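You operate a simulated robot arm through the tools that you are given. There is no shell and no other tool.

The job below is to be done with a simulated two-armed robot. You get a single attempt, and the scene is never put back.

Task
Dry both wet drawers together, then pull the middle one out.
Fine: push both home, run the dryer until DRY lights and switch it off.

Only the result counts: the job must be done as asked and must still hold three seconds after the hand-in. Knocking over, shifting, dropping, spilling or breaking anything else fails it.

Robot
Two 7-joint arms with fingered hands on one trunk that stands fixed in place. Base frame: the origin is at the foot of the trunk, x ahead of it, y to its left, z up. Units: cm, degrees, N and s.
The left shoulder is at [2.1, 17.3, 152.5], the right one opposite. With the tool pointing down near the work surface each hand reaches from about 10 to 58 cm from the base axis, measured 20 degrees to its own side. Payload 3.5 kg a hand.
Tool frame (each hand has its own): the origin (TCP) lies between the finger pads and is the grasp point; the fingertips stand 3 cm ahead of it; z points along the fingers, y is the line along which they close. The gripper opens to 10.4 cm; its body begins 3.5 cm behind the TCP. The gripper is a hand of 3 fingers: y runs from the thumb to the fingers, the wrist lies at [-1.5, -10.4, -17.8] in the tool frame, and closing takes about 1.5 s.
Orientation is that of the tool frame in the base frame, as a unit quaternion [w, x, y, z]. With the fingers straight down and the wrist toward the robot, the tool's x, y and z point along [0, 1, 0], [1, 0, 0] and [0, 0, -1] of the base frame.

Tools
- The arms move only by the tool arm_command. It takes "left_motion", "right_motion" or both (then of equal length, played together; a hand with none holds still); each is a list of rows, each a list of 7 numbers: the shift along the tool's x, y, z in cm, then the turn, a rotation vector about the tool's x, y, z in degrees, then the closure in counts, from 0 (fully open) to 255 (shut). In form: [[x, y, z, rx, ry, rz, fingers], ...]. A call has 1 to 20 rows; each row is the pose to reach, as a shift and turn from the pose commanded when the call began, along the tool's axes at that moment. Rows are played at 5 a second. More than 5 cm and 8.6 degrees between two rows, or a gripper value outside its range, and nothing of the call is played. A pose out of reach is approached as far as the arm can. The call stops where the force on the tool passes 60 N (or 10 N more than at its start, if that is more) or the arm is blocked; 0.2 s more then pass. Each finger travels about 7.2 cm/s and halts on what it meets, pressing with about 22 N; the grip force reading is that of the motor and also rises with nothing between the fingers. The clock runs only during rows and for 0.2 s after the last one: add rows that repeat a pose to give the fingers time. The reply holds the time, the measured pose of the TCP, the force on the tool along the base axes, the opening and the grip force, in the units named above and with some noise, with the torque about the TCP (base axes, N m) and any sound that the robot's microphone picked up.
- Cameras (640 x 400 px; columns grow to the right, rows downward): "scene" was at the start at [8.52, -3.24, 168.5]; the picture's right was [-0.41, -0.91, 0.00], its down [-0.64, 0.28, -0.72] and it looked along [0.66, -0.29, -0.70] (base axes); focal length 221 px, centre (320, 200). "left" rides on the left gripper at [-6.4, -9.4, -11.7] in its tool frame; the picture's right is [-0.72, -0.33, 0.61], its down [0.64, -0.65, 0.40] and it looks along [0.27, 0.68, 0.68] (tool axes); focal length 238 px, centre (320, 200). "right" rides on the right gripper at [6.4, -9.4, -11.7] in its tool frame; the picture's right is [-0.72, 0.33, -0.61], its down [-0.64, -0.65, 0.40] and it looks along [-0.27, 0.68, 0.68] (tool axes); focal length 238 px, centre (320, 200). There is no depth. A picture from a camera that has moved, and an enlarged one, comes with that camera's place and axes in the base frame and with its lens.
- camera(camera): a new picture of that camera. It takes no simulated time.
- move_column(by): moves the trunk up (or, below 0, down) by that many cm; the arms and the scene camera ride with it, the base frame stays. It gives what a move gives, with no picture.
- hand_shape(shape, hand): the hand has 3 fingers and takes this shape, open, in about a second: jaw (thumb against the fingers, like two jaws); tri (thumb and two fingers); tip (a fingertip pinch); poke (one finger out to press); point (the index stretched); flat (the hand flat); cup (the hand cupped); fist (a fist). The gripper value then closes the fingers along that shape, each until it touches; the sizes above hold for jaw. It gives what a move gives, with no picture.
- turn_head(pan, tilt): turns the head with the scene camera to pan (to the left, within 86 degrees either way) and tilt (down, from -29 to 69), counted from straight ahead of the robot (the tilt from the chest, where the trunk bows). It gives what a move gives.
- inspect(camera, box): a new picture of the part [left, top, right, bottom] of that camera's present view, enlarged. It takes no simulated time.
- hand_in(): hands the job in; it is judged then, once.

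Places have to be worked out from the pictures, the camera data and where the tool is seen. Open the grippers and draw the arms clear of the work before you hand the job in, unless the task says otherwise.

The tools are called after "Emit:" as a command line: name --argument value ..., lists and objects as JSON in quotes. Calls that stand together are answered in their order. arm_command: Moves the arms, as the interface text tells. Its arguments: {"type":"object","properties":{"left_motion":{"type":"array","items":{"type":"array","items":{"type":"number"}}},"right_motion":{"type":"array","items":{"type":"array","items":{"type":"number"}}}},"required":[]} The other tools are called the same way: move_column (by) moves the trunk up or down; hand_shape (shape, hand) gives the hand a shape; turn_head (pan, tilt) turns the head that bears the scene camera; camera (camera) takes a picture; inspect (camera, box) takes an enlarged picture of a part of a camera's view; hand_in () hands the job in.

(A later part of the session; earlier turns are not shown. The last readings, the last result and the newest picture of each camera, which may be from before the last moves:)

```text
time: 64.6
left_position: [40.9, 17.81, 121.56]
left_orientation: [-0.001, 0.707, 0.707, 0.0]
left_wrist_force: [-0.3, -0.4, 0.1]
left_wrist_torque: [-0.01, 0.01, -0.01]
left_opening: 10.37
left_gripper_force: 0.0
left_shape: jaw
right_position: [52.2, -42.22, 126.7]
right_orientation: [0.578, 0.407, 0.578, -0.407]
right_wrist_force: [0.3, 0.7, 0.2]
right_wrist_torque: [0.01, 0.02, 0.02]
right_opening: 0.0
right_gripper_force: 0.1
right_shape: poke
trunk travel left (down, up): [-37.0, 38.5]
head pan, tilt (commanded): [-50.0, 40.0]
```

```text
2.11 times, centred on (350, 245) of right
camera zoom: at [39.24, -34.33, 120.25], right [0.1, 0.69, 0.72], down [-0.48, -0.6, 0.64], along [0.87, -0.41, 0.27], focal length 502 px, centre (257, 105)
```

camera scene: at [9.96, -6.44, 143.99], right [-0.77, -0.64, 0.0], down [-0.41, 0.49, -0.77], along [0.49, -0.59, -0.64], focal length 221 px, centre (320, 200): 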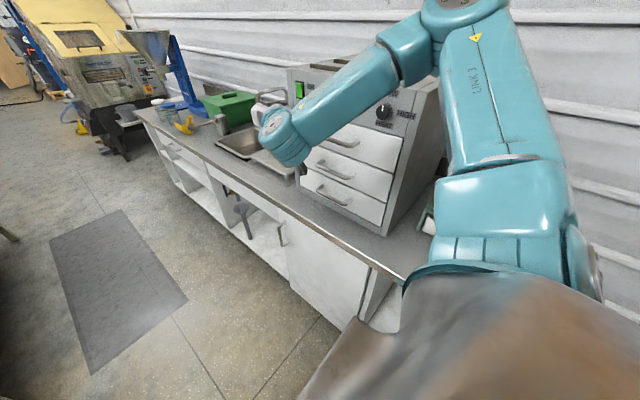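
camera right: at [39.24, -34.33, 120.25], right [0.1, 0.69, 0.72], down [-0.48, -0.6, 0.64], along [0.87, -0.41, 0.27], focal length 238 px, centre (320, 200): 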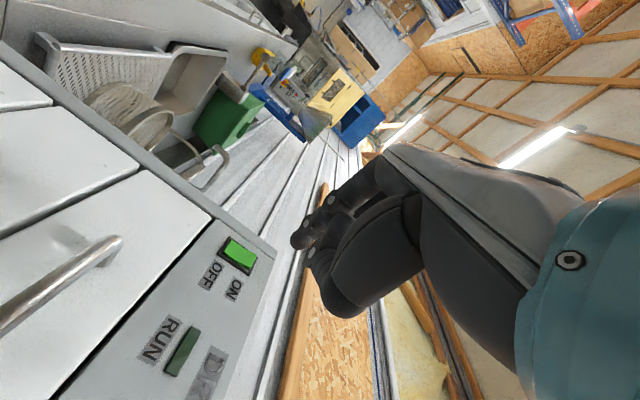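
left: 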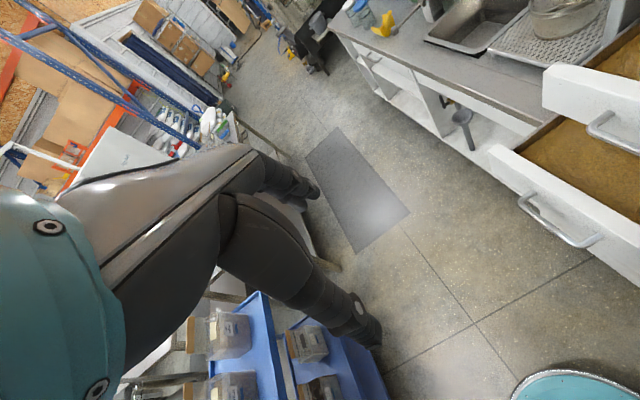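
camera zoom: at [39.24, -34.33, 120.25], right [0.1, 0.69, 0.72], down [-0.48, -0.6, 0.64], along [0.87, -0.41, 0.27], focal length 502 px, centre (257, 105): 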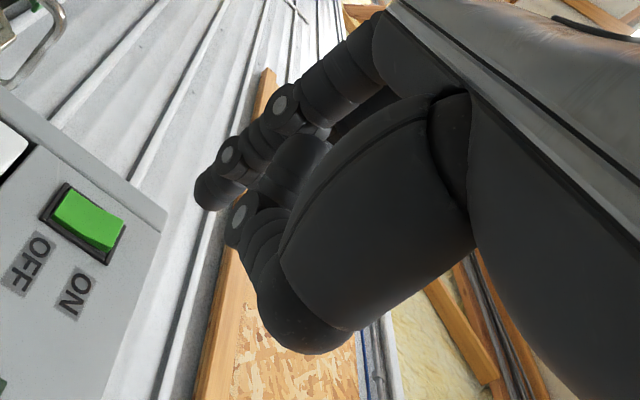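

The poke finger's tip is roughly 3–4 cm ahead of the TCP. I move to about 4 cm in front of the switch's ON half and look again.

Emit:
arm_command --right_motion '[[-0.2, 1.1, 2.7, 0, 0, 0, 0], [-0.4, 2.2, 5.4, 0, 0, 0, 0], [-0.7, 3.3, 8.2, 0, 0, 0, 0], [-0.9, 4.4, 10.9, 0, 0, 0, 0], [-1.1, 5.47, 13.6, 0, 0, 0, 0], [-1.1, 5.47, 13.6, 0, 0, 0, 0]]'

Emit:
camera --camera "right"

Emit:
inspect --camera "scene" --box '[240, 40, 460, 220]'

```text
time: 66.0
left_position: [40.87, 17.69, 121.61]
left_orientation: [0.0, 0.707, 0.707, 0.0]
left_wrist_force: [-0.5, -0.4, 0.1]
left_wrist_torque: [0.01, 0.02, 0.01]
left_opening: 10.35
left_gripper_force: 0.0
left_shape: jaw
right_position: [61.97, -53.27, 127.95]
right_orientation: [0.579, 0.406, 0.579, -0.405]
right_wrist_force: [-0.8, -0.3, 0.0]
right_wrist_torque: [0.01, -0.02, 0.03]
right_opening: 0.0
right_gripper_force: 0.0
right_shape: poke
trunk travel left (down, up): [-37.0, 38.5]
head pan, tilt (commanded): [-50.0, 40.0]
```

```text
taken
camera right: at [49.12, -45.4, 121.37], right [0.1, 0.69, 0.72], down [-0.48, -0.6, 0.64], along [0.87, -0.41, 0.27], focal length 238 px, centre (320, 200)
```

right: 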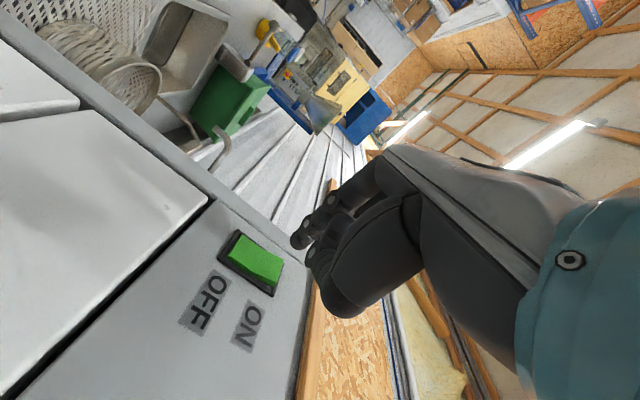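

```text
2.22 times, centred on (350, 130) of scene
camera zoom: at [9.94, -6.41, 144.0], right [-0.77, -0.64, 0.0], down [-0.41, 0.49, -0.77], along [0.49, -0.59, -0.64], focal length 490 px, centre (253, 356)
```

zoom: 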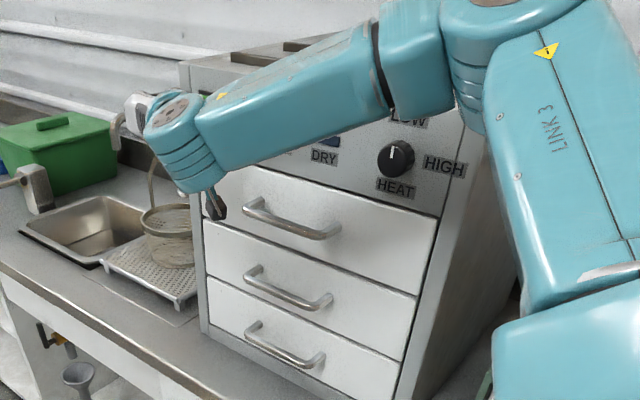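

Using the right camera, the ON half is at about (63.2,-60.4,127.4) and the OFF half at z≈124.9. I align the hand so the ON half lies exactly on the fingertip's line of sight, then advance along that ray so contact happens on it.

Emit:
arm_command --right_motion '[[0.43, -1.7, 0.5, 0, 0, 0, 0], [0.87, -3.45, 1.05, 0, 0, 0, 0], [0.87, -3.45, 1.05, 0, 0, 0, 0]]'

Emit:
inspect --camera "right" --box '[200, 150, 400, 340]'

```text
time: 66.8
left_position: [40.94, 17.75, 121.66]
left_orientation: [0.0, 0.707, 0.707, 0.0]
left_wrist_force: [-0.1, 0.8, -0.5]
left_wrist_torque: [0.02, 0.04, 0.01]
left_opening: 10.36
left_gripper_force: 0.0
left_shape: jaw
right_position: [59.03, -55.34, 126.98]
right_orientation: [0.579, 0.407, 0.578, -0.406]
right_wrist_force: [0.0, -0.4, 0.5]
right_wrist_torque: [0.01, 0.06, 0.01]
right_opening: 0.0
right_gripper_force: 0.1
right_shape: poke
trunk travel left (down, up): [-37.0, 38.5]
head pan, tilt (commanded): [-50.0, 40.0]
```

```text
2.11 times, centred on (300, 245) of right
camera zoom: at [46.27, -47.47, 120.5], right [0.1, 0.69, 0.72], down [-0.48, -0.6, 0.64], along [0.87, -0.41, 0.27], focal length 502 px, centre (362, 105)
```

zoom: 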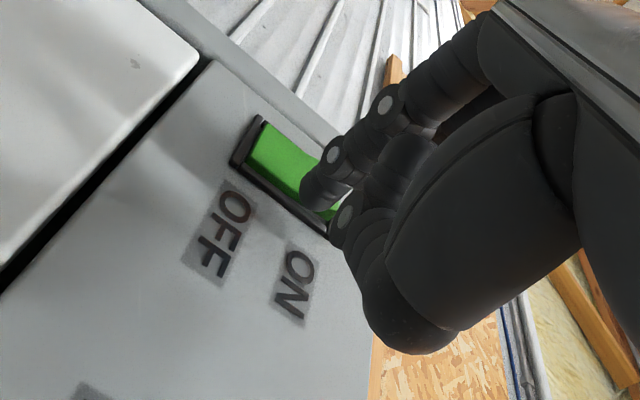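

The fingertip visually covers the ON half. I advance along the ray in small steps, watching for contact force.

Emit:
arm_command --right_motion '[[-0.16, 0.27, 0.41, 0, 0, 0, 0], [-0.31, 0.53, 0.81, 0, 0, 0, 0], [-0.47, 0.8, 1.22, 0, 0, 0, 0]]'

Emit:
inspect --camera "right" --box '[200, 150, 400, 340]'

```text
time: 67.6
left_position: [40.92, 17.72, 121.54]
left_orientation: [0.0, 0.707, 0.707, 0.0]
left_wrist_force: [-0.3, 0.2, -0.4]
left_wrist_torque: [-0.01, -0.01, 0.02]
left_opening: 10.33
left_gripper_force: 0.1
left_shape: jaw
right_position: [60.33, -56.04, 127.5]
right_orientation: [0.578, 0.407, 0.579, -0.406]
right_wrist_force: [0.2, -0.7, 0.3]
right_wrist_torque: [0.0, -0.04, 0.03]
right_opening: 0.04
right_gripper_force: 0.0
right_shape: poke
trunk travel left (down, up): [-37.0, 38.5]
head pan, tilt (commanded): [-50.0, 40.0]
```

```text
2.11 times, centred on (300, 245) of right
camera zoom: at [47.39, -48.19, 120.95], right [0.1, 0.69, 0.72], down [-0.48, -0.6, 0.64], along [0.87, -0.41, 0.27], focal length 502 px, centre (362, 105)
```

zoom: 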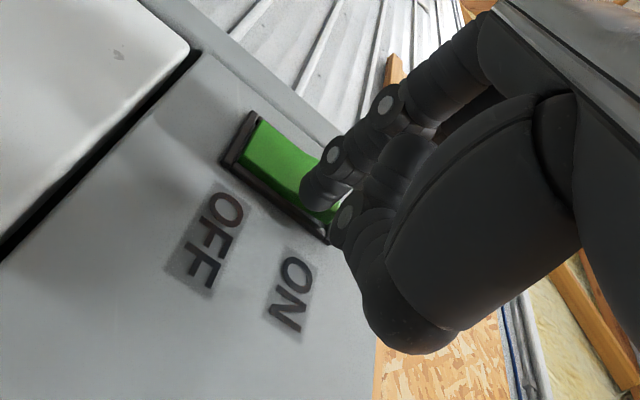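

No contact yet; the tip still overlays the ON half. I advance further in fine steps.

Emit:
arm_command --right_motion '[[-0.13, 0.21, 0.32, 0, 0, 0, 0], [-0.25, 0.42, 0.65, 0, 0, 0, 0], [-0.38, 0.64, 0.97, 0, 0, 0, 0]]'

Emit:
inspect --camera "right" --box '[200, 150, 400, 340]'

```text
time: 68.4
left_position: [40.83, 17.89, 121.61]
left_orientation: [0.001, 0.708, 0.706, -0.001]
left_wrist_force: [0.0, 0.0, -0.9]
left_wrist_torque: [-0.01, 0.02, -0.03]
left_opening: 10.36
left_gripper_force: 0.1
left_shape: jaw
right_position: [61.08, -56.62, 127.88]
right_orientation: [0.579, 0.405, 0.579, -0.405]
right_wrist_force: [-2.0, 9.8, -0.4]
right_wrist_torque: [0.13, 0.05, 0.01]
right_opening: 0.0
right_gripper_force: 0.0
right_shape: poke
trunk travel left (down, up): [-37.0, 38.5]
head pan, tilt (commanded): [-50.0, 40.0]
```

```text
2.11 times, centred on (300, 245) of right
camera zoom: at [48.21, -48.68, 121.4], right [0.1, 0.69, 0.72], down [-0.47, -0.6, 0.64], along [0.87, -0.4, 0.27], focal length 502 px, centre (362, 105)
```

zoom: 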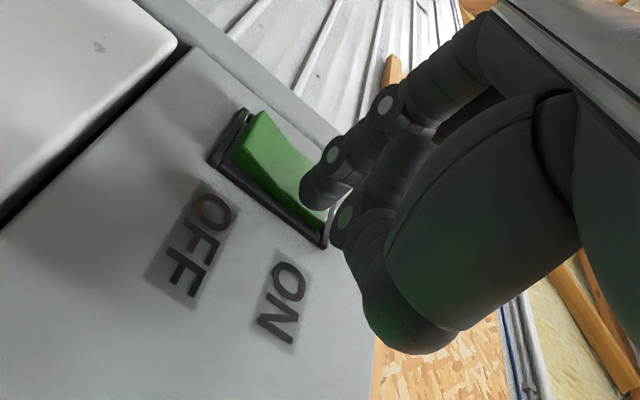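

Contact at about 10 N and the rocker has tilted to ON (OFF end now stands out). I back off and check the lamps.

Emit:
arm_command --right_motion '[[0.31, -0.53, -0.81, 0, 0, 0, 0], [0.94, -1.6, -2.43, 0, 0, 0, 0], [0.94, -1.6, -4.43, 0, 0, 0, 0], [0.94, -1.6, -7.43, 0, 0, 0, 0], [0.94, -1.6, -10.43, 0, 0, 0, 0]]'

Emit:
camera --camera "right"

Emit:
camera --camera "scene"

```text
time: 69.6
left_position: [41.0, 17.82, 121.49]
left_orientation: [0.0, 0.707, 0.707, 0.0]
left_wrist_force: [0.9, -0.8, 1.0]
left_wrist_torque: [-0.01, 0.02, 0.02]
left_opening: 10.37
left_gripper_force: 0.0
left_shape: jaw
right_position: [55.93, -47.44, 126.86]
right_orientation: [0.579, 0.406, 0.578, -0.407]
right_wrist_force: [0.1, 1.1, -0.4]
right_wrist_torque: [0.03, -0.05, 0.01]
right_opening: 0.0
right_gripper_force: 0.1
right_shape: poke
trunk travel left (down, up): [-37.0, 38.5]
head pan, tilt (commanded): [-50.0, 40.0]
```

```text
taken
camera right: at [43.15, -39.51, 120.38], right [0.1, 0.69, 0.72], down [-0.48, -0.6, 0.64], along [0.87, -0.41, 0.27], focal length 238 px, centre (320, 200)
```

right: 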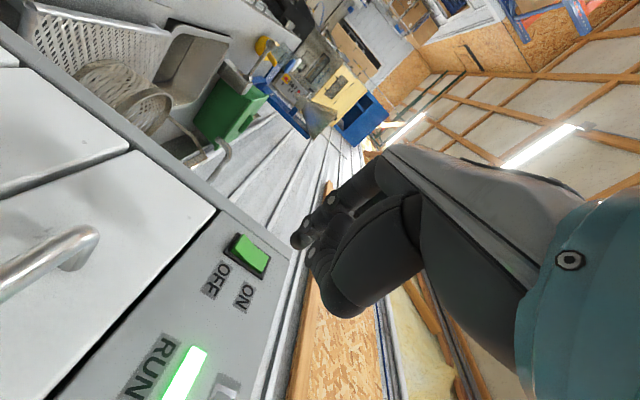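

```text
taken
camera scene: at [9.98, -6.39, 143.99], right [-0.77, -0.64, 0.0], down [-0.41, 0.49, -0.77], along [0.49, -0.59, -0.64], focal length 221 px, centre (320, 200)
```

scene: 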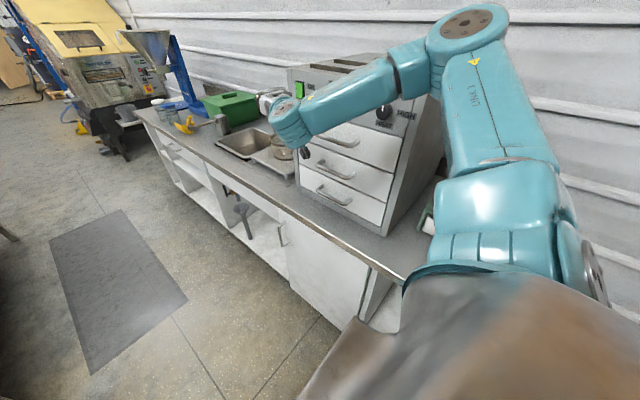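

RUN is lit. I shift the hand back toward the robot so that the right camera can see the DRY lamp, and start waiting.

Emit:
arm_command --right_motion '[[0, -2.2, -2.2, 0, 0, 0, 0], [0, -4.4, -4.4, 0, 0, 0, 0], [0, -6.6, -6.6, 0, 0, 0, 0], [0, -8.7, -8.63, 0, 0, 0, 0], [0, -8.7, -8.63, 0, 0, 0, 0], [0, -8.7, -8.63, 0, 0, 0, 0], [0, -8.7, -8.63, 0, 0, 0, 0], [0, -8.7, -8.63, 0, 0, 0, 0], [0, -8.7, -8.63, 0, 0, 0, 0], [0, -8.7, -8.63, 0, 0, 0, 0], [0, -8.7, -8.63, 0, 0, 0, 0], [0, -8.7, -8.63, 0, 0, 0, 0], [0, -8.7, -8.63, 0, 0, 0, 0], [0, -8.7, -8.63, 0, 0, 0, 0], [0, -8.7, -8.63, 0, 0, 0, 0], [0, -8.7, -8.63, 0, 0, 0, 0], [0, -8.7, -8.63, 0, 0, 0, 0], [0, -8.7, -8.63, 0, 0, 0, 0], [0, -8.7, -8.63, 0, 0, 0, 0], [0, -8.7, -8.63, 0, 0, 0, 0]]'

Emit:
camera --camera "right"

Emit:
camera --camera "scene"

```text
time: 73.8
left_position: [41.0, 17.79, 121.6]
left_orientation: [0.0, 0.707, 0.707, 0.0]
left_wrist_force: [0.4, -0.1, -0.7]
left_wrist_torque: [0.01, 0.0, -0.02]
left_opening: 10.38
left_gripper_force: 0.0
left_shape: jaw
right_position: [44.89, -42.32, 126.64]
right_orientation: [0.579, 0.407, 0.578, -0.407]
right_wrist_force: [0.4, -0.9, 0.4]
right_wrist_torque: [0.02, 0.05, 0.02]
right_opening: 0.0
right_gripper_force: 0.0
right_shape: poke
trunk travel left (down, up): [-37.0, 38.5]
head pan, tilt (commanded): [-50.0, 40.0]
```

```text
taken
camera right: at [32.08, -34.5, 120.19], right [0.1, 0.69, 0.72], down [-0.48, -0.6, 0.64], along [0.87, -0.41, 0.27], focal length 238 px, centre (320, 200)
```

right: 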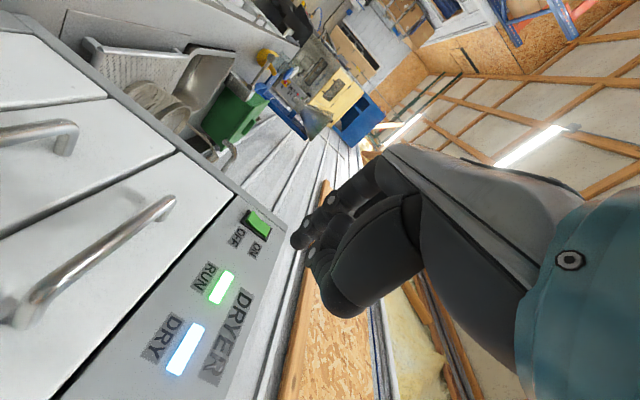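

```text
taken
camera scene: at [9.96, -6.43, 143.99], right [-0.77, -0.64, 0.0], down [-0.41, 0.49, -0.77], along [0.49, -0.59, -0.64], focal length 221 px, centre (320, 200)
```

scene: 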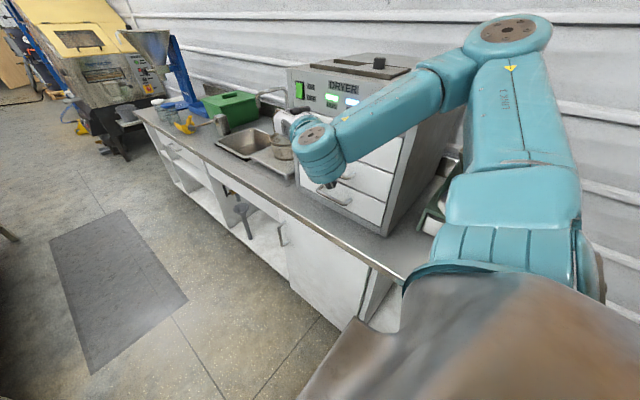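

DRY is already lit. I now go back to the switch and line the fingertip up with the OFF (lower) half.

Emit:
arm_command --right_motion '[[0.43, 1.44, 2.65, 0, 0, 0, 0], [0.87, 2.88, 5.3, 0, 0, 0, 0], [1.3, 4.32, 7.95, 0, 0, 0, 0], [1.73, 5.76, 10.6, 0, 0, 0, 0], [2.17, 7.2, 13.25, 0, 0, 0, 0], [2.6, 8.64, 15.9, 0, 0, 0, 0], [2.6, 8.64, 15.9, 0, 0, 0, 0]]'

Emit:
inspect --camera "right" --box '[200, 150, 400, 340]'

```text
time: 75.4
left_position: [40.87, 17.69, 121.65]
left_orientation: [0.0, 0.707, 0.707, 0.0]
left_wrist_force: [0.0, -0.2, 0.0]
left_wrist_torque: [-0.01, -0.01, -0.01]
left_opening: 10.36
left_gripper_force: 0.1
left_shape: jaw
right_position: [58.39, -54.37, 124.39]
right_orientation: [0.579, 0.406, 0.578, -0.406]
right_wrist_force: [-0.3, -0.2, 0.3]
right_wrist_torque: [-0.02, 0.03, -0.01]
right_opening: 0.0
right_gripper_force: 0.1
right_shape: poke
trunk travel left (down, up): [-37.0, 38.5]
head pan, tilt (commanded): [-50.0, 40.0]
```

```text
2.11 times, centred on (300, 245) of right
camera zoom: at [45.58, -46.52, 117.73], right [0.1, 0.69, 0.72], down [-0.48, -0.6, 0.64], along [0.87, -0.41, 0.27], focal length 502 px, centre (362, 105)
```

zoom: 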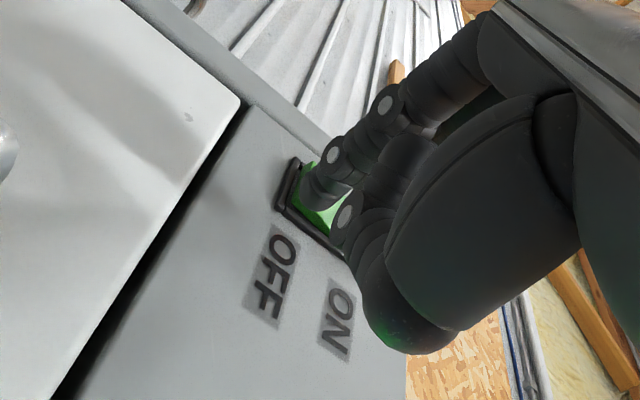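

The fingertip now overlays the OFF half. I advance along the same ray in small steps.

Emit:
arm_command --right_motion '[[-0.16, 0.27, 0.41, 0, 0, 0, 0], [-0.31, 0.53, 0.81, 0, 0, 0, 0], [-0.47, 0.8, 1.22, 0, 0, 0, 0], [-0.6, 1.01, 1.54, 0, 0, 0, 0]]'

Emit:
inspect --camera "right" --box '[200, 150, 400, 340]'

```text
time: 76.4
left_position: [40.94, 17.76, 121.64]
left_orientation: [0.001, 0.707, 0.707, 0.0]
left_wrist_force: [0.2, -0.2, 0.6]
left_wrist_torque: [0.04, -0.01, 0.01]
left_opening: 10.38
left_gripper_force: 0.0
left_shape: jaw
right_position: [59.84, -55.47, 124.82]
right_orientation: [0.579, 0.406, 0.578, -0.407]
right_wrist_force: [0.3, -0.3, 0.2]
right_wrist_torque: [-0.01, 0.02, 0.04]
right_opening: 0.01
right_gripper_force: 0.1
right_shape: poke
trunk travel left (down, up): [-37.0, 38.5]
head pan, tilt (commanded): [-50.0, 40.0]
```

```text
2.11 times, centred on (300, 245) of right
camera zoom: at [47.02, -47.6, 118.44], right [0.1, 0.69, 0.72], down [-0.48, -0.6, 0.64], along [0.87, -0.41, 0.27], focal length 502 px, centre (362, 105)
```

zoom: 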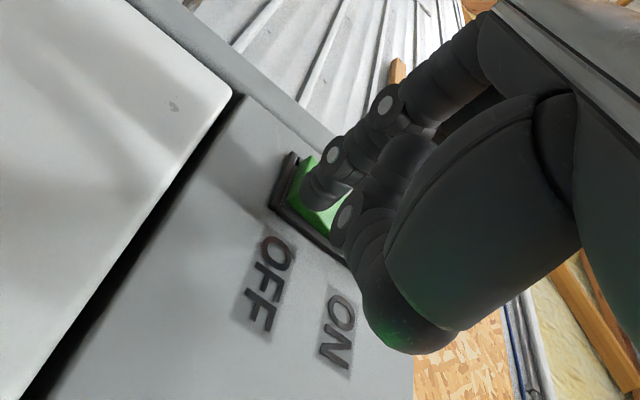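

The tip is at about a quarter of the rocker from the OFF end, which is right. I advance further to press.

Emit:
arm_command --right_motion '[[-0.13, 0.21, 0.32, 0, 0, 0, 0], [-0.25, 0.42, 0.65, 0, 0, 0, 0], [-0.38, 0.64, 0.97, 0, 0, 0, 0]]'

Emit:
inspect --camera "right" --box '[200, 150, 400, 340]'

```text
time: 77.2
left_position: [40.8, 17.86, 121.54]
left_orientation: [0.0, 0.707, 0.708, 0.0]
left_wrist_force: [0.5, -0.5, 0.0]
left_wrist_torque: [0.02, -0.04, 0.0]
left_opening: 10.38
left_gripper_force: 0.1
left_shape: jaw
right_position: [60.96, -56.12, 125.26]
right_orientation: [0.579, 0.406, 0.578, -0.407]
right_wrist_force: [1.0, -0.4, 0.2]
right_wrist_torque: [0.0, -0.05, 0.03]
right_opening: 0.0
right_gripper_force: 0.1
right_shape: poke
trunk travel left (down, up): [-37.0, 38.5]
head pan, tilt (commanded): [-50.0, 40.0]
```

```text
2.11 times, centred on (300, 245) of right
camera zoom: at [47.96, -48.26, 118.8], right [0.1, 0.69, 0.72], down [-0.48, -0.6, 0.64], along [0.87, -0.41, 0.27], focal length 502 px, centre (362, 105)
```

zoom: 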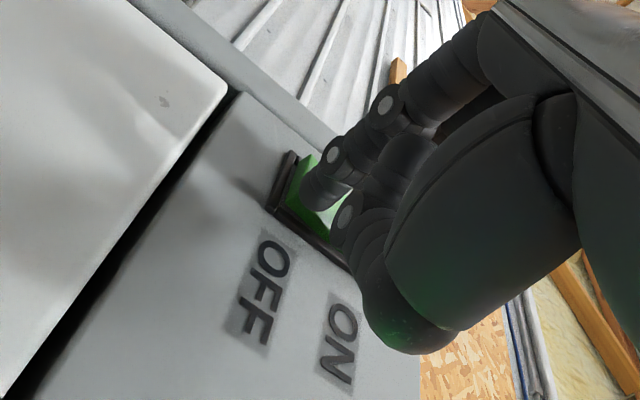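

No contact yet (TCP y=-56.1; earlier contact was at -56.6). I advance a little further.

Emit:
arm_command --right_motion '[[-0.09, 0.16, 0.24, 0, 0, 0, 0], [-0.19, 0.32, 0.49, 0, 0, 0, 0], [-0.28, 0.48, 0.73, 0, 0, 0, 0], [-0.28, 0.48, 0.73, 0, 0, 0, 0]]'

Emit:
inspect --camera "right" --box '[200, 150, 400, 340]'

```text
time: 78.2
left_position: [40.76, 18.03, 121.56]
left_orientation: [0.001, 0.706, 0.708, 0.0]
left_wrist_force: [0.1, 1.0, -0.1]
left_wrist_torque: [0.03, 0.01, -0.02]
left_opening: 10.37
left_gripper_force: 0.0
left_shape: jaw
right_position: [61.59, -56.13, 125.56]
right_orientation: [0.58, 0.405, 0.579, -0.406]
right_wrist_force: [-4.0, 13.7, 0.2]
right_wrist_torque: [0.01, -0.05, 0.02]
right_opening: 0.02
right_gripper_force: 0.0
right_shape: poke
trunk travel left (down, up): [-37.0, 38.5]
head pan, tilt (commanded): [-50.0, 40.0]
```

```text
2.11 times, centred on (300, 245) of right
camera zoom: at [48.68, -48.43, 119.16], right [0.1, 0.69, 0.72], down [-0.47, -0.6, 0.64], along [0.88, -0.4, 0.27], focal length 502 px, centre (362, 105)
```

zoom: 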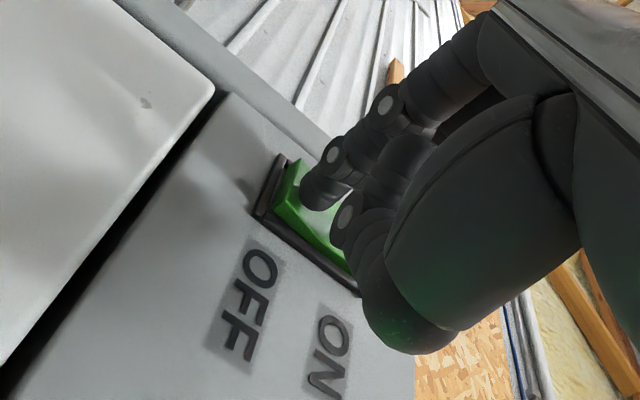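

There's 14 N of contact but the rocker hasn't flipped: the tip is only slightly below the pivot. I back off 1 cm, shift 1.1 cm lower, and press straight in again.

Emit:
arm_command --right_motion '[[0, 0.34, -0.94, 0, 0, 0, 0], [1.1, -0.13, -1.11, 0, 0, 0, 0], [1.1, -0.23, -0.83, 0, 0, 0, 0], [1.1, -0.33, -0.55, 0, 0, 0, 0], [1.1, -0.4, -0.36, 0, 0, 0, 0], [1.1, -0.47, -0.17, 0, 0, 0, 0]]'

Emit:
inspect --camera "right" --box '[200, 150, 400, 340]'

```text
time: 79.6
left_position: [40.84, 18.04, 121.68]
left_orientation: [0.001, 0.707, 0.707, -0.001]
left_wrist_force: [0.6, -0.5, 1.0]
left_wrist_torque: [-0.01, 0.01, 0.0]
left_opening: 10.33
left_gripper_force: 0.3
left_shape: jaw
right_position: [61.16, -56.11, 124.26]
right_orientation: [0.579, 0.405, 0.58, -0.406]
right_wrist_force: [-0.4, 13.9, -5.0]
right_wrist_torque: [-0.05, 0.03, 0.1]
right_opening: 0.01
right_gripper_force: 0.0
right_shape: poke
trunk travel left (down, up): [-37.0, 38.5]
head pan, tilt (commanded): [-50.0, 40.0]
```

```text
2.11 times, centred on (300, 245) of right
camera zoom: at [48.2, -48.45, 117.95], right [0.1, 0.69, 0.72], down [-0.47, -0.6, 0.64], along [0.88, -0.4, 0.27], focal length 502 px, centre (362, 105)
```

zoom: 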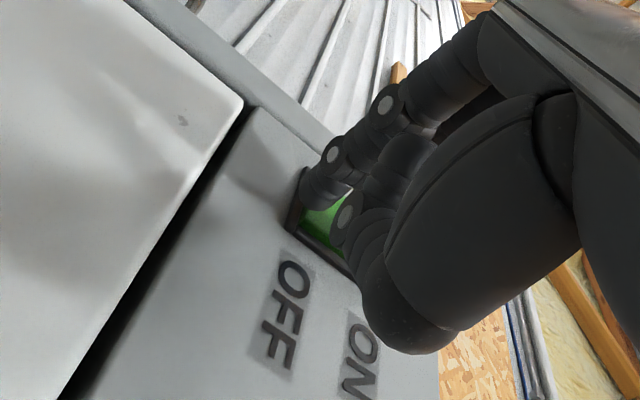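

The tip is at the OFF end with 14 N, and the green glow on the hand is gone, suggesting RUN went out. I back off to check the lamps.

Emit:
arm_command --right_motion '[[0, 0.34, -0.94, 0, 0, 0, 0], [0, 0, -3, 0, 0, 0, 0], [0, -2, -6, 0, 0, 0, 0], [0, -5, -9, 0, 0, 0, 0], [-0.5, -8, -12, 0, 0, 0, 0], [-1, -10.5, -15, 0, 0, 0, 0], [-1, -10.5, -15, 0, 0, 0, 0]]'

Emit:
camera --camera "right"

Emit:
inspect --camera "scene" --box '[260, 40, 480, 220]'

```text
time: 81.2
left_position: [40.85, 17.68, 121.53]
left_orientation: [0.001, 0.707, 0.707, 0.0]
left_wrist_force: [0.1, 0.4, -1.2]
left_wrist_torque: [-0.02, 0.0, -0.01]
left_opening: 10.38
left_gripper_force: 0.1
left_shape: jaw
right_position: [46.1, -46.06, 125.55]
right_orientation: [0.579, 0.406, 0.578, -0.407]
right_wrist_force: [0.4, -0.5, 0.5]
right_wrist_torque: [-0.01, 0.02, 0.0]
right_opening: 0.0
right_gripper_force: 0.1
right_shape: poke
trunk travel left (down, up): [-37.0, 38.5]
head pan, tilt (commanded): [-50.0, 40.0]
```

```text
taken
camera right: at [33.22, -38.15, 119.0], right [0.1, 0.69, 0.72], down [-0.48, -0.6, 0.64], along [0.87, -0.41, 0.27], focal length 238 px, centre (320, 200)
```

right: 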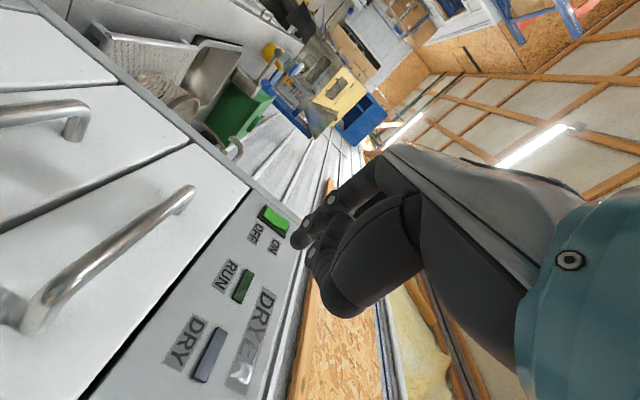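

```text
2.22 times, centred on (370, 130) of scene
camera zoom: at [10.0, -6.45, 143.99], right [-0.77, -0.64, 0.0], down [-0.41, 0.49, -0.77], along [0.49, -0.59, -0.64], focal length 490 px, centre (209, 356)
```

zoom: 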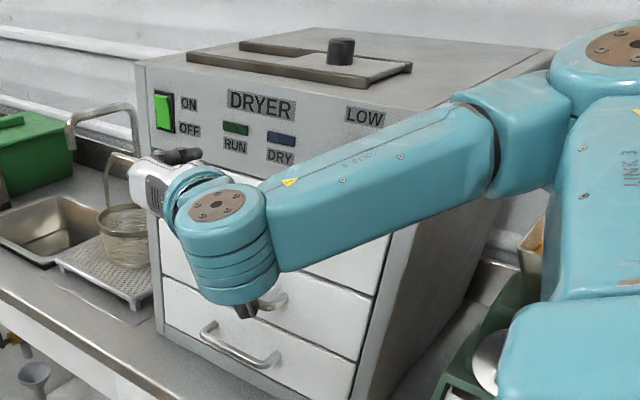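

RUN and DRY are both dark: the dryer is switched off after DRY had lit. Now I return the hand to jaw shape and rotate it thumb-up toward the middle handle.

Emit:
hand_shape --hand "right" --shape "jaw"

Emit:
arm_command --right_motion '[[0, -0.2, -1, -1.6, 1, -7.5, 60], [0, -0.4, -2, -3.3, 2, -15, 100], [0, -0.5, -3, -4.95, 3, -22.5, 100], [0, -0.6, -4, -6.6, 4, -30, 100], [0, -0.7, -4, -8.25, 5, -37.5, 100], [0, -0.8, -4, -9.9, 6, -45, 100], [0, -0.9, -4, -11.55, 7, -52.4, 100], [0, -1, -4, -13.2, 8, -59.9, 100], [0, -1, -4, -14.85, 9, -67.4, 100], [0, -1, -4, -16.5, 10, -74.9, 100], [0, -1, -4, -18.2, 11, -82.4, 100], [0, -1, -4, -19.8, 11.9, -89.9, 100], [0, -1, -4, -19.8, 11.9, -89.9, 100]]'

Emit:
camera --camera "scene"

Emit:
camera --camera "right"

```text
time: 82.1
left_position: [40.9, 17.81, 121.56]
left_orientation: [0.0, 0.707, 0.707, -0.001]
left_wrist_force: [0.3, 1.4, -0.4]
left_wrist_torque: [0.02, -0.01, 0.0]
left_opening: 10.38
left_gripper_force: 0.1
left_shape: jaw
right_position: [46.03, -46.14, 125.52]
right_orientation: [0.579, 0.406, 0.578, -0.407]
right_wrist_force: [0.1, 0.2, 0.1]
right_wrist_torque: [0.01, 0.0, 0.0]
right_opening: 10.39
right_gripper_force: 0.0
right_shape: jaw
trunk travel left (down, up): [-37.0, 38.5]
head pan, tilt (commanded): [-50.0, 40.0]
```

```text
time: 84.9
left_position: [40.73, 17.72, 121.58]
left_orientation: [0.001, 0.707, 0.707, 0.0]
left_wrist_force: [0.3, -0.1, 0.0]
left_wrist_torque: [0.0, 0.0, 0.01]
left_opening: 10.37
left_gripper_force: 0.1
left_shape: jaw
right_position: [43.63, -42.57, 125.4]
right_orientation: [0.122, -0.178, 0.801, -0.559]
right_wrist_force: [0.7, 0.2, -0.6]
right_wrist_torque: [0.02, 0.04, -0.04]
right_opening: 6.35
right_gripper_force: 0.0
right_shape: jaw
trunk travel left (down, up): [-37.0, 38.5]
head pan, tilt (commanded): [-50.0, 40.0]
```

```text
taken
camera scene: at [9.93, -6.45, 143.99], right [-0.77, -0.64, 0.0], down [-0.41, 0.49, -0.77], along [0.49, -0.59, -0.64], focal length 221 px, centre (320, 200)
```

scene: 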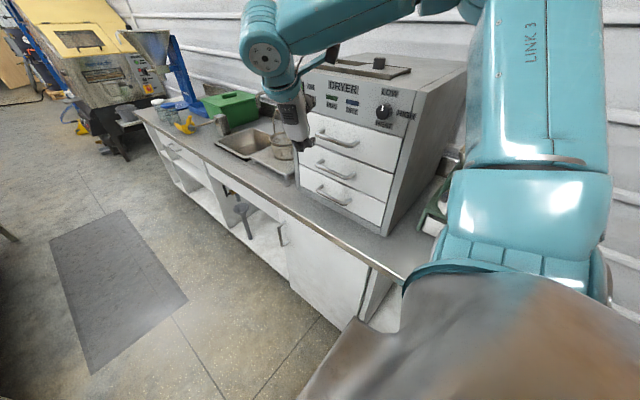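

```text
taken
camera right: at [34.66, -38.31, 138.31], right [0.36, 0.93, -0.1], down [0.84, -0.28, 0.47], along [0.41, -0.25, -0.88], focal length 238 px, centre (320, 200)
```

right: 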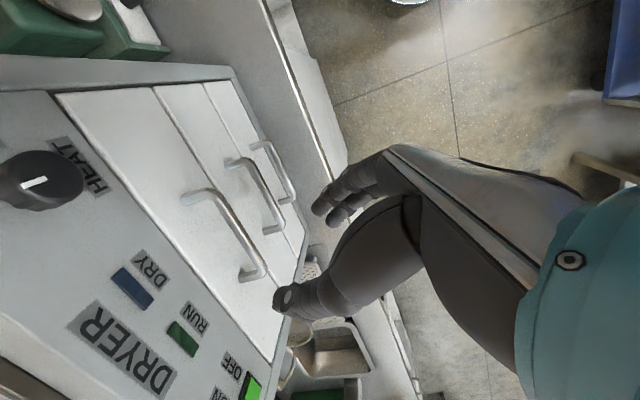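

All lamps off and hand is in the grasp orientation at (43.6,-42.6,125). I descend to the pre-grasp point in front of the middle handle.

Emit:
arm_command --right_motion '[[0.5, 2.5, 1.1, 0, 0, 0, 100], [1.1, 5, 2.4, 0, 0, 0, 100], [1.7, 7.6, 3.7, 0, 0, 0, 100], [2.3, 10.2, 5, 0, 0, 0, 100], [2.9, 12.7, 6.3, 0, 0, 0, 100], [3.4, 15.2, 7.5, 0, 0, 0, 100], [3.4, 15.2, 7.5, 0, 0, 0, 100]]'

Emit:
camera --camera "right"

Emit:
camera --camera "scene"

```text
time: 86.5
left_position: [40.93, 17.77, 121.64]
left_orientation: [0.0, 0.707, 0.707, 0.0]
left_wrist_force: [-0.7, -0.7, 0.0]
left_wrist_torque: [0.0, 0.02, -0.02]
left_opening: 10.38
left_gripper_force: 0.0
left_shape: jaw
right_position: [41.4, -45.66, 108.62]
right_orientation: [0.124, -0.178, 0.8, -0.559]
right_wrist_force: [0.0, 0.1, 0.4]
right_wrist_torque: [0.01, -0.01, 0.0]
right_opening: 6.36
right_gripper_force: 0.0
right_shape: jaw
trunk travel left (down, up): [-37.0, 38.5]
head pan, tilt (commanded): [-50.0, 40.0]
```

```text
taken
camera right: at [32.31, -41.35, 121.37], right [0.36, 0.93, -0.1], down [0.84, -0.28, 0.47], along [0.41, -0.25, -0.88], focal length 238 px, centre (320, 200)
```

right: 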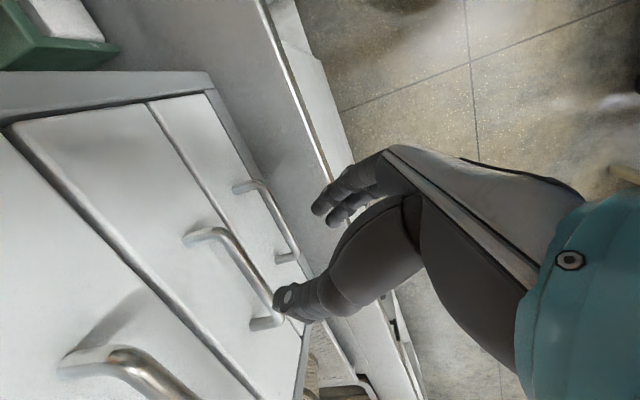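

```text
taken
camera scene: at [9.93, -6.42, 144.0], right [-0.77, -0.64, 0.0], down [-0.41, 0.49, -0.77], along [0.49, -0.59, -0.64], focal length 221 px, centre (320, 200)
```

scene: 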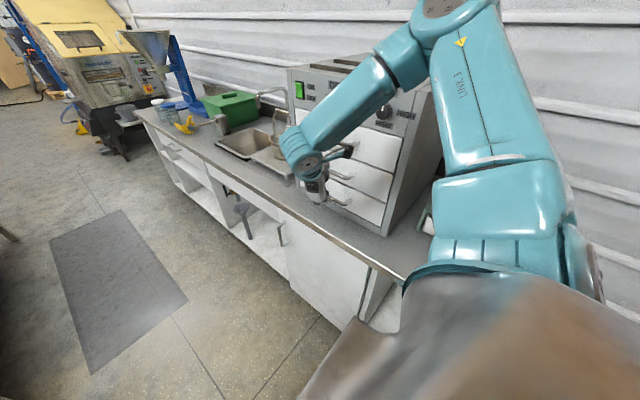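

The middle bar lies right on the approach axis, about 14 cm ahead. I advance 9.5 cm and check alignment.

Emit:
arm_command --right_motion '[[0, 0, 2.5, 0, 0, 0, 100], [0, 0, 5, 0, 0, 0, 100], [0, 0, 7.5, 0, 0, 0, 100], [0, 0, 9.5, 0, 0, 0, 100], [0, 0, 9.5, 0, 0, 0, 100]]'

Emit:
inspect --camera "right" --box '[160, 100, 480, 340]'

```text
time: 87.7
left_position: [40.98, 17.86, 121.55]
left_orientation: [0.0, 0.707, 0.708, 0.0]
left_wrist_force: [0.4, 0.1, 0.6]
left_wrist_torque: [-0.02, 0.04, -0.01]
left_opening: 10.38
left_gripper_force: 0.2
left_shape: jaw
right_position: [45.29, -53.78, 105.2]
right_orientation: [0.123, -0.177, 0.8, -0.559]
right_wrist_force: [0.0, -0.1, 0.7]
right_wrist_torque: [0.01, -0.01, -0.01]
right_opening: 6.37
right_gripper_force: 0.1
right_shape: jaw
trunk travel left (down, up): [-37.0, 38.5]
head pan, tilt (commanded): [-50.0, 40.0]
```

```text
1.67 times, centred on (320, 220) of right
camera zoom: at [36.16, -49.43, 117.95], right [0.36, 0.93, -0.1], down [0.84, -0.28, 0.47], along [0.41, -0.25, -0.88], focal length 397 px, centre (320, 167)
```

zoom: 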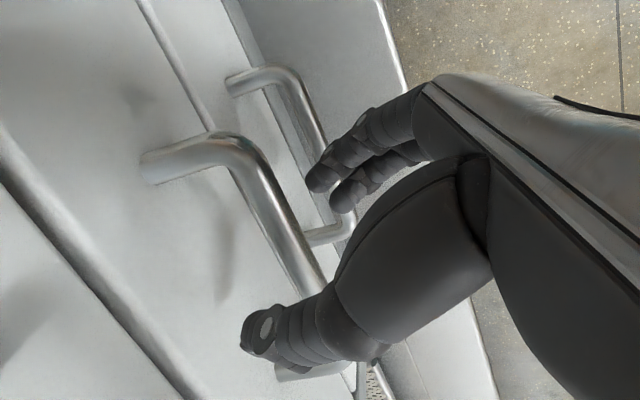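

The bar appears about 3.3 cm ahead of the TCP. I advance 2.4 cm more and verify it sits between thumb and fingers.

Emit:
arm_command --right_motion '[[0, 0, 0.8, 0, 0, 0, 100], [0, 0, 1.6, 0, 0, 0, 100], [0, 0, 2.4, 0, 0, 0, 100], [0, 0, 2.4, 0, 0, 0, 100]]'

Emit:
inspect --camera "right" --box '[160, 100, 480, 340]'

```text
time: 88.7
left_position: [40.94, 17.89, 121.53]
left_orientation: [0.0, 0.707, 0.707, 0.0]
left_wrist_force: [-0.6, -0.2, -0.3]
left_wrist_torque: [0.0, -0.01, -0.01]
left_opening: 10.35
left_gripper_force: 0.0
left_shape: jaw
right_position: [46.17, -55.89, 104.48]
right_orientation: [0.124, -0.178, 0.8, -0.559]
right_wrist_force: [-1.0, 3.6, 0.6]
right_wrist_torque: [-0.12, -0.03, 0.04]
right_opening: 6.3
right_gripper_force: 0.1
right_shape: jaw
trunk travel left (down, up): [-37.0, 38.5]
head pan, tilt (commanded): [-50.0, 40.0]
```

```text
1.67 times, centred on (320, 220) of right
camera zoom: at [37.09, -51.54, 117.26], right [0.36, 0.93, -0.1], down [0.84, -0.28, 0.47], along [0.41, -0.25, -0.88], focal length 397 px, centre (320, 167)
```

zoom: 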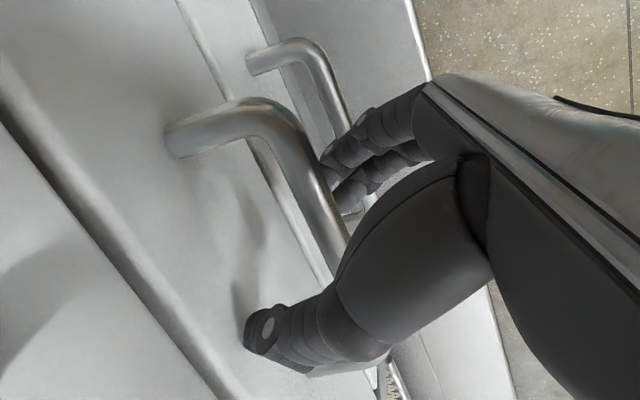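

A light 3.6 N touch; the bar lies between thumb and fingers near the TCP. I close the hand around it.

Emit:
arm_command --right_motion '[[0, 0, 0, 0, 0, 0, 140], [0, 0, -0.2, 0, 0, 0, 180], [0, 0, -0.2, 0, 0, 0, 220], [0, 0, -0.2, 0, 0, 0, 245], [0, 0, -0.2, 0, 0, 0, 250], [0, 0, -0.2, 0, 0, 0, 250], [0, 0, -0.2, 0, 0, 0, 250]]'

Emit:
inspect --camera "right" --box '[160, 100, 480, 340]'

```text
time: 90.3
left_position: [40.97, 17.8, 121.55]
left_orientation: [0.0, 0.707, 0.707, -0.001]
left_wrist_force: [0.4, 0.2, 0.6]
left_wrist_torque: [-0.03, 0.01, 0.0]
left_opening: 10.36
left_gripper_force: 0.0
left_shape: jaw
right_position: [46.0, -55.76, 104.4]
right_orientation: [0.123, -0.177, 0.8, -0.559]
right_wrist_force: [0.3, 0.1, 0.5]
right_wrist_torque: [0.01, 0.0, -0.04]
right_opening: 0.21
right_gripper_force: 0.0
right_shape: jaw
trunk travel left (down, up): [-37.0, 38.5]
head pan, tilt (commanded): [-50.0, 40.0]
```

```text
1.67 times, centred on (320, 220) of right
camera zoom: at [36.99, -51.41, 117.29], right [0.36, 0.93, -0.1], down [0.84, -0.28, 0.47], along [0.41, -0.25, -0.88], focal length 397 px, centre (320, 167)
```

zoom: 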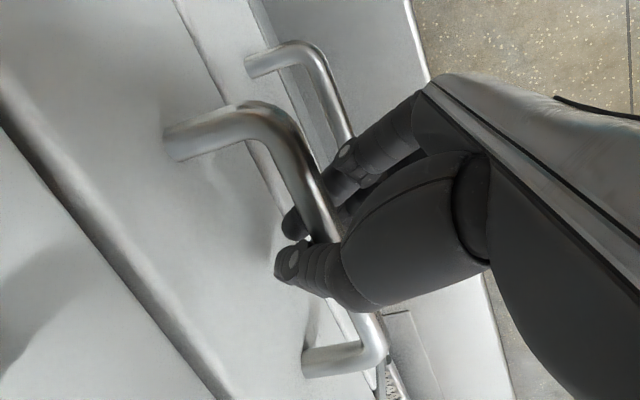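

The fingers enclose the bar. I pull the drawer out along +y, first 9 cm, and check that it follows alone.

Emit:
arm_command --right_motion '[[-0.42, 0.31, -0.85, 0, 0, 0, 250], [-0.85, 0.62, -1.7, 0, 0, 0, 250], [-1.27, 0.93, -2.56, 0, 0, 0, 250], [-1.69, 1.24, -3.41, 0, 0, 0, 250], [-2.12, 1.55, -4.26, 0, 0, 0, 250], [-2.54, 1.86, -5.11, 0, 0, 0, 250], [-2.96, 2.17, -5.96, 0, 0, 0, 250], [-3.38, 2.48, -6.82, 0, 0, 0, 250], [-3.81, 2.79, -7.67, 0, 0, 0, 250], [-3.81, 2.79, -7.67, 0, 0, 0, 250]]'

Emit:
camera --camera "right"

Emit:
camera --camera "scene"

```text
time: 92.5
left_position: [40.84, 17.74, 121.64]
left_orientation: [0.001, 0.708, 0.706, -0.001]
left_wrist_force: [0.0, -0.5, 0.4]
left_wrist_torque: [-0.01, -0.01, 0.03]
left_opening: 10.34
left_gripper_force: 0.0
left_shape: jaw
right_position: [45.98, -46.71, 104.57]
right_orientation: [0.124, -0.178, 0.8, -0.559]
right_wrist_force: [0.0, -1.0, 0.7]
right_wrist_torque: [0.01, -0.05, 0.02]
right_opening: 0.22
right_gripper_force: 0.0
right_shape: jaw
trunk travel left (down, up): [-37.0, 38.5]
head pan, tilt (commanded): [-50.0, 40.0]
```

```text
taken
camera right: at [36.92, -42.22, 117.3], right [0.36, 0.93, -0.1], down [0.84, -0.28, 0.47], along [0.41, -0.25, -0.88], focal length 238 px, centre (320, 200)
```

right: 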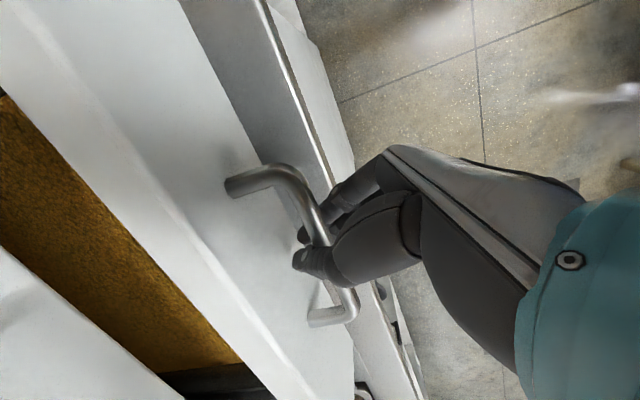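

```text
taken
camera scene: at [9.96, -6.45, 143.99], right [-0.77, -0.64, 0.0], down [-0.41, 0.49, -0.77], along [0.49, -0.59, -0.64], focal length 221 px, centre (320, 200)
```

scene: 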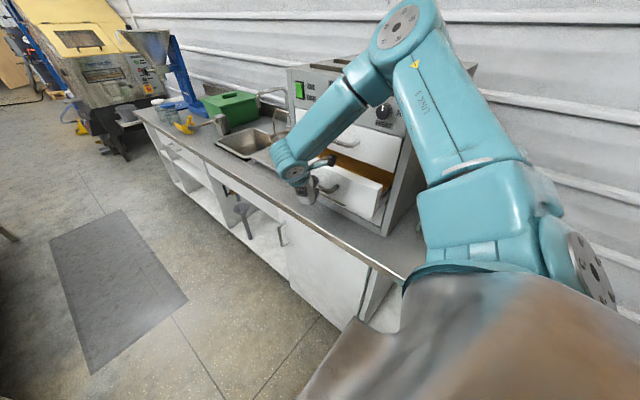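

The middle drawer comes out smoothly while the bottom stays shut. I continue pulling about 12 cm further, past its original opening.

Emit:
arm_command --right_motion '[[-0.42, 0.31, -0.85, 0, 0, 0, 250], [-0.85, 0.62, -1.7, 0, 0, 0, 250], [-1.27, 0.93, -2.56, 0, 0, 0, 250], [-1.69, 1.24, -3.41, 0, 0, 0, 250], [-2.12, 1.55, -4.26, 0, 0, 0, 250], [-2.54, 1.86, -5.11, 0, 0, 0, 250], [-2.96, 2.17, -5.96, 0, 0, 0, 250], [-3.38, 2.48, -6.82, 0, 0, 0, 250], [-3.81, 2.79, -7.67, 0, 0, 0, 250], [-4.23, 3.1, -8.52, 0, 0, 0, 250], [-4.65, 3.41, -9.37, 0, 0, 0, 250], [-5.08, 3.72, -10.22, 0, 0, 0, 250], [-5.08, 3.72, -10.22, 0, 0, 0, 250]]'

Emit:
camera --camera "right"

Emit:
camera --camera "scene"

```text
time: 95.3
left_position: [40.99, 17.76, 121.48]
left_orientation: [0.0, 0.707, 0.707, 0.0]
left_wrist_force: [0.5, -0.1, -0.5]
left_wrist_torque: [0.01, 0.0, 0.01]
left_opening: 10.4
left_gripper_force: 0.1
left_shape: jaw
right_position: [46.07, -34.75, 104.58]
right_orientation: [0.124, -0.178, 0.801, -0.559]
right_wrist_force: [0.1, -0.1, 0.5]
right_wrist_torque: [0.02, -0.01, 0.02]
right_opening: 0.2
right_gripper_force: 0.1
right_shape: jaw
trunk travel left (down, up): [-37.0, 38.5]
head pan, tilt (commanded): [-50.0, 40.0]
```

```text
taken
camera right: at [37.03, -30.33, 117.41], right [0.36, 0.93, -0.1], down [0.84, -0.28, 0.47], along [0.41, -0.25, -0.88], focal length 238 px, centre (320, 200)
```

right: 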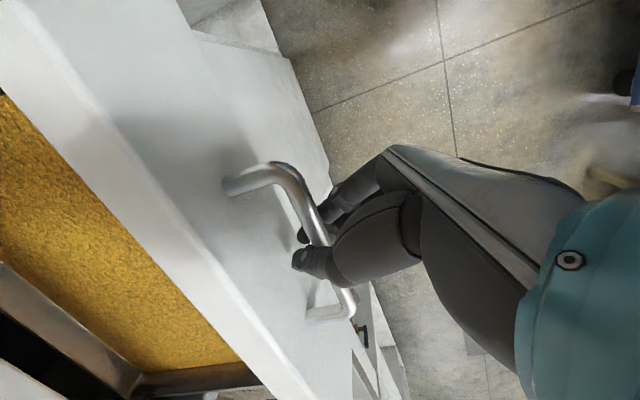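

```text
taken
camera scene: at [9.95, -6.44, 143.99], right [-0.77, -0.64, 0.0], down [-0.41, 0.49, -0.77], along [0.49, -0.59, -0.64], focal length 221 px, centre (320, 200)
```

scene: 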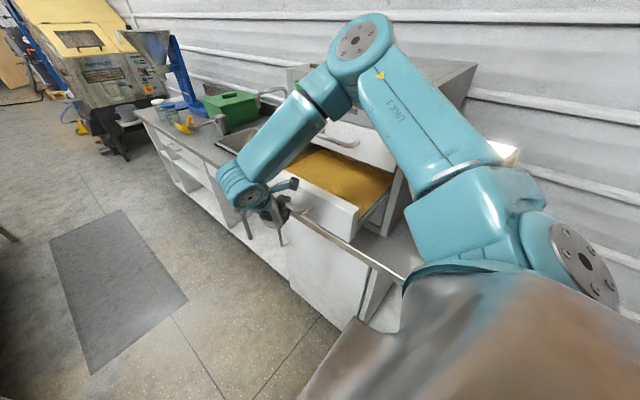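

The drawer is now about 21 cm out. I take a closer look to judge how far it is out and that it still sits well in its rails.

Emit:
inspect --camera "scene" --box '[250, 110, 450, 260]'

Emit:
inspect --camera "right" --box '[0, 180, 360, 400]'

```text
2.67 times, centred on (350, 185) of scene
camera zoom: at [9.95, -6.44, 143.99], right [-0.77, -0.64, 0.0], down [-0.41, 0.49, -0.77], along [0.49, -0.59, -0.64], focal length 589 px, centre (240, 240)
```

zoom: 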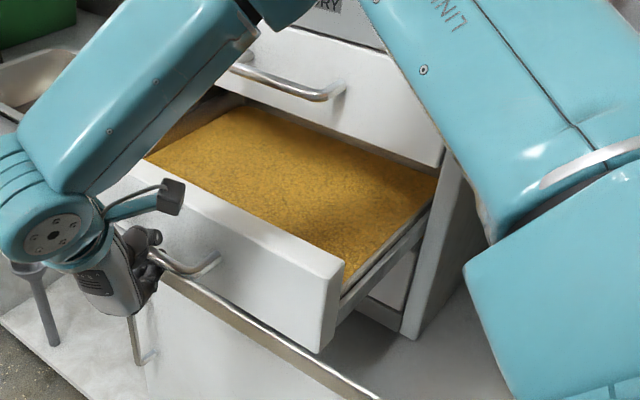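

```text
1.78 times, centred on (180, 290) of right
camera zoom: at [37.03, -30.33, 117.41], right [0.36, 0.93, -0.1], down [0.84, -0.28, 0.47], along [0.41, -0.25, -0.88], focal length 424 px, centre (569, 40)
```

zoom: 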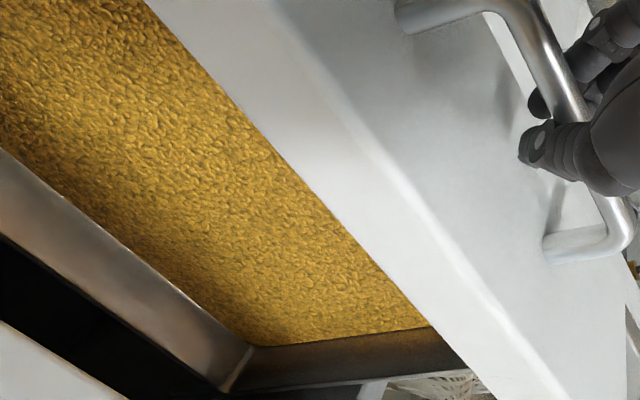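

The sand is now visibly lighter (dry), and the tray's rear wall is still inside the cabinet, so there's margin. I pull 3 cm more to be clearly "out", then stop.

Emit:
arm_command --right_motion '[[-0.42, 0.31, -0.85, 0, 0, 0, 250], [-0.85, 0.62, -1.7, 0, 0, 0, 250], [-1.27, 0.93, -2.56, 0, 0, 0, 250], [-1.27, 0.93, -2.56, 0, 0, 0, 250]]'

Emit:
camera --camera "right"

```text
time: 96.3
left_position: [41.0, 17.83, 121.61]
left_orientation: [0.0, 0.707, 0.707, 0.0]
left_wrist_force: [-0.5, 0.3, -1.1]
left_wrist_torque: [-0.01, -0.03, 0.03]
left_opening: 10.37
left_gripper_force: 0.1
left_shape: jaw
right_position: [46.21, -31.85, 104.53]
right_orientation: [0.123, -0.177, 0.8, -0.559]
right_wrist_force: [-0.4, -0.4, 0.7]
right_wrist_torque: [0.01, 0.0, 0.0]
right_opening: 0.22
right_gripper_force: 0.0
right_shape: jaw
trunk travel left (down, up): [-37.0, 38.5]
head pan, tilt (commanded): [-50.0, 40.0]
```

```text
taken
camera right: at [37.12, -27.38, 117.39], right [0.36, 0.93, -0.1], down [0.84, -0.28, 0.47], along [0.41, -0.25, -0.88], focal length 238 px, centre (320, 200)
```

right: 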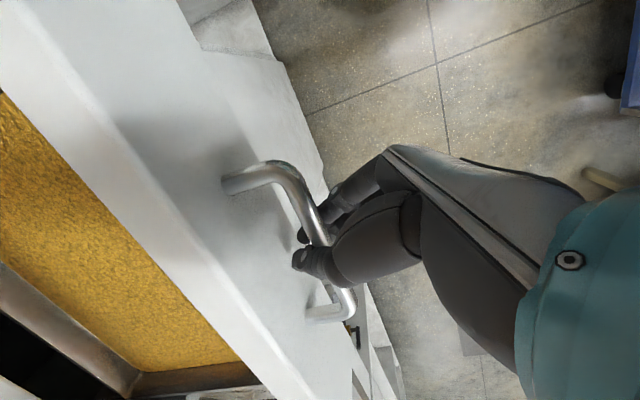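

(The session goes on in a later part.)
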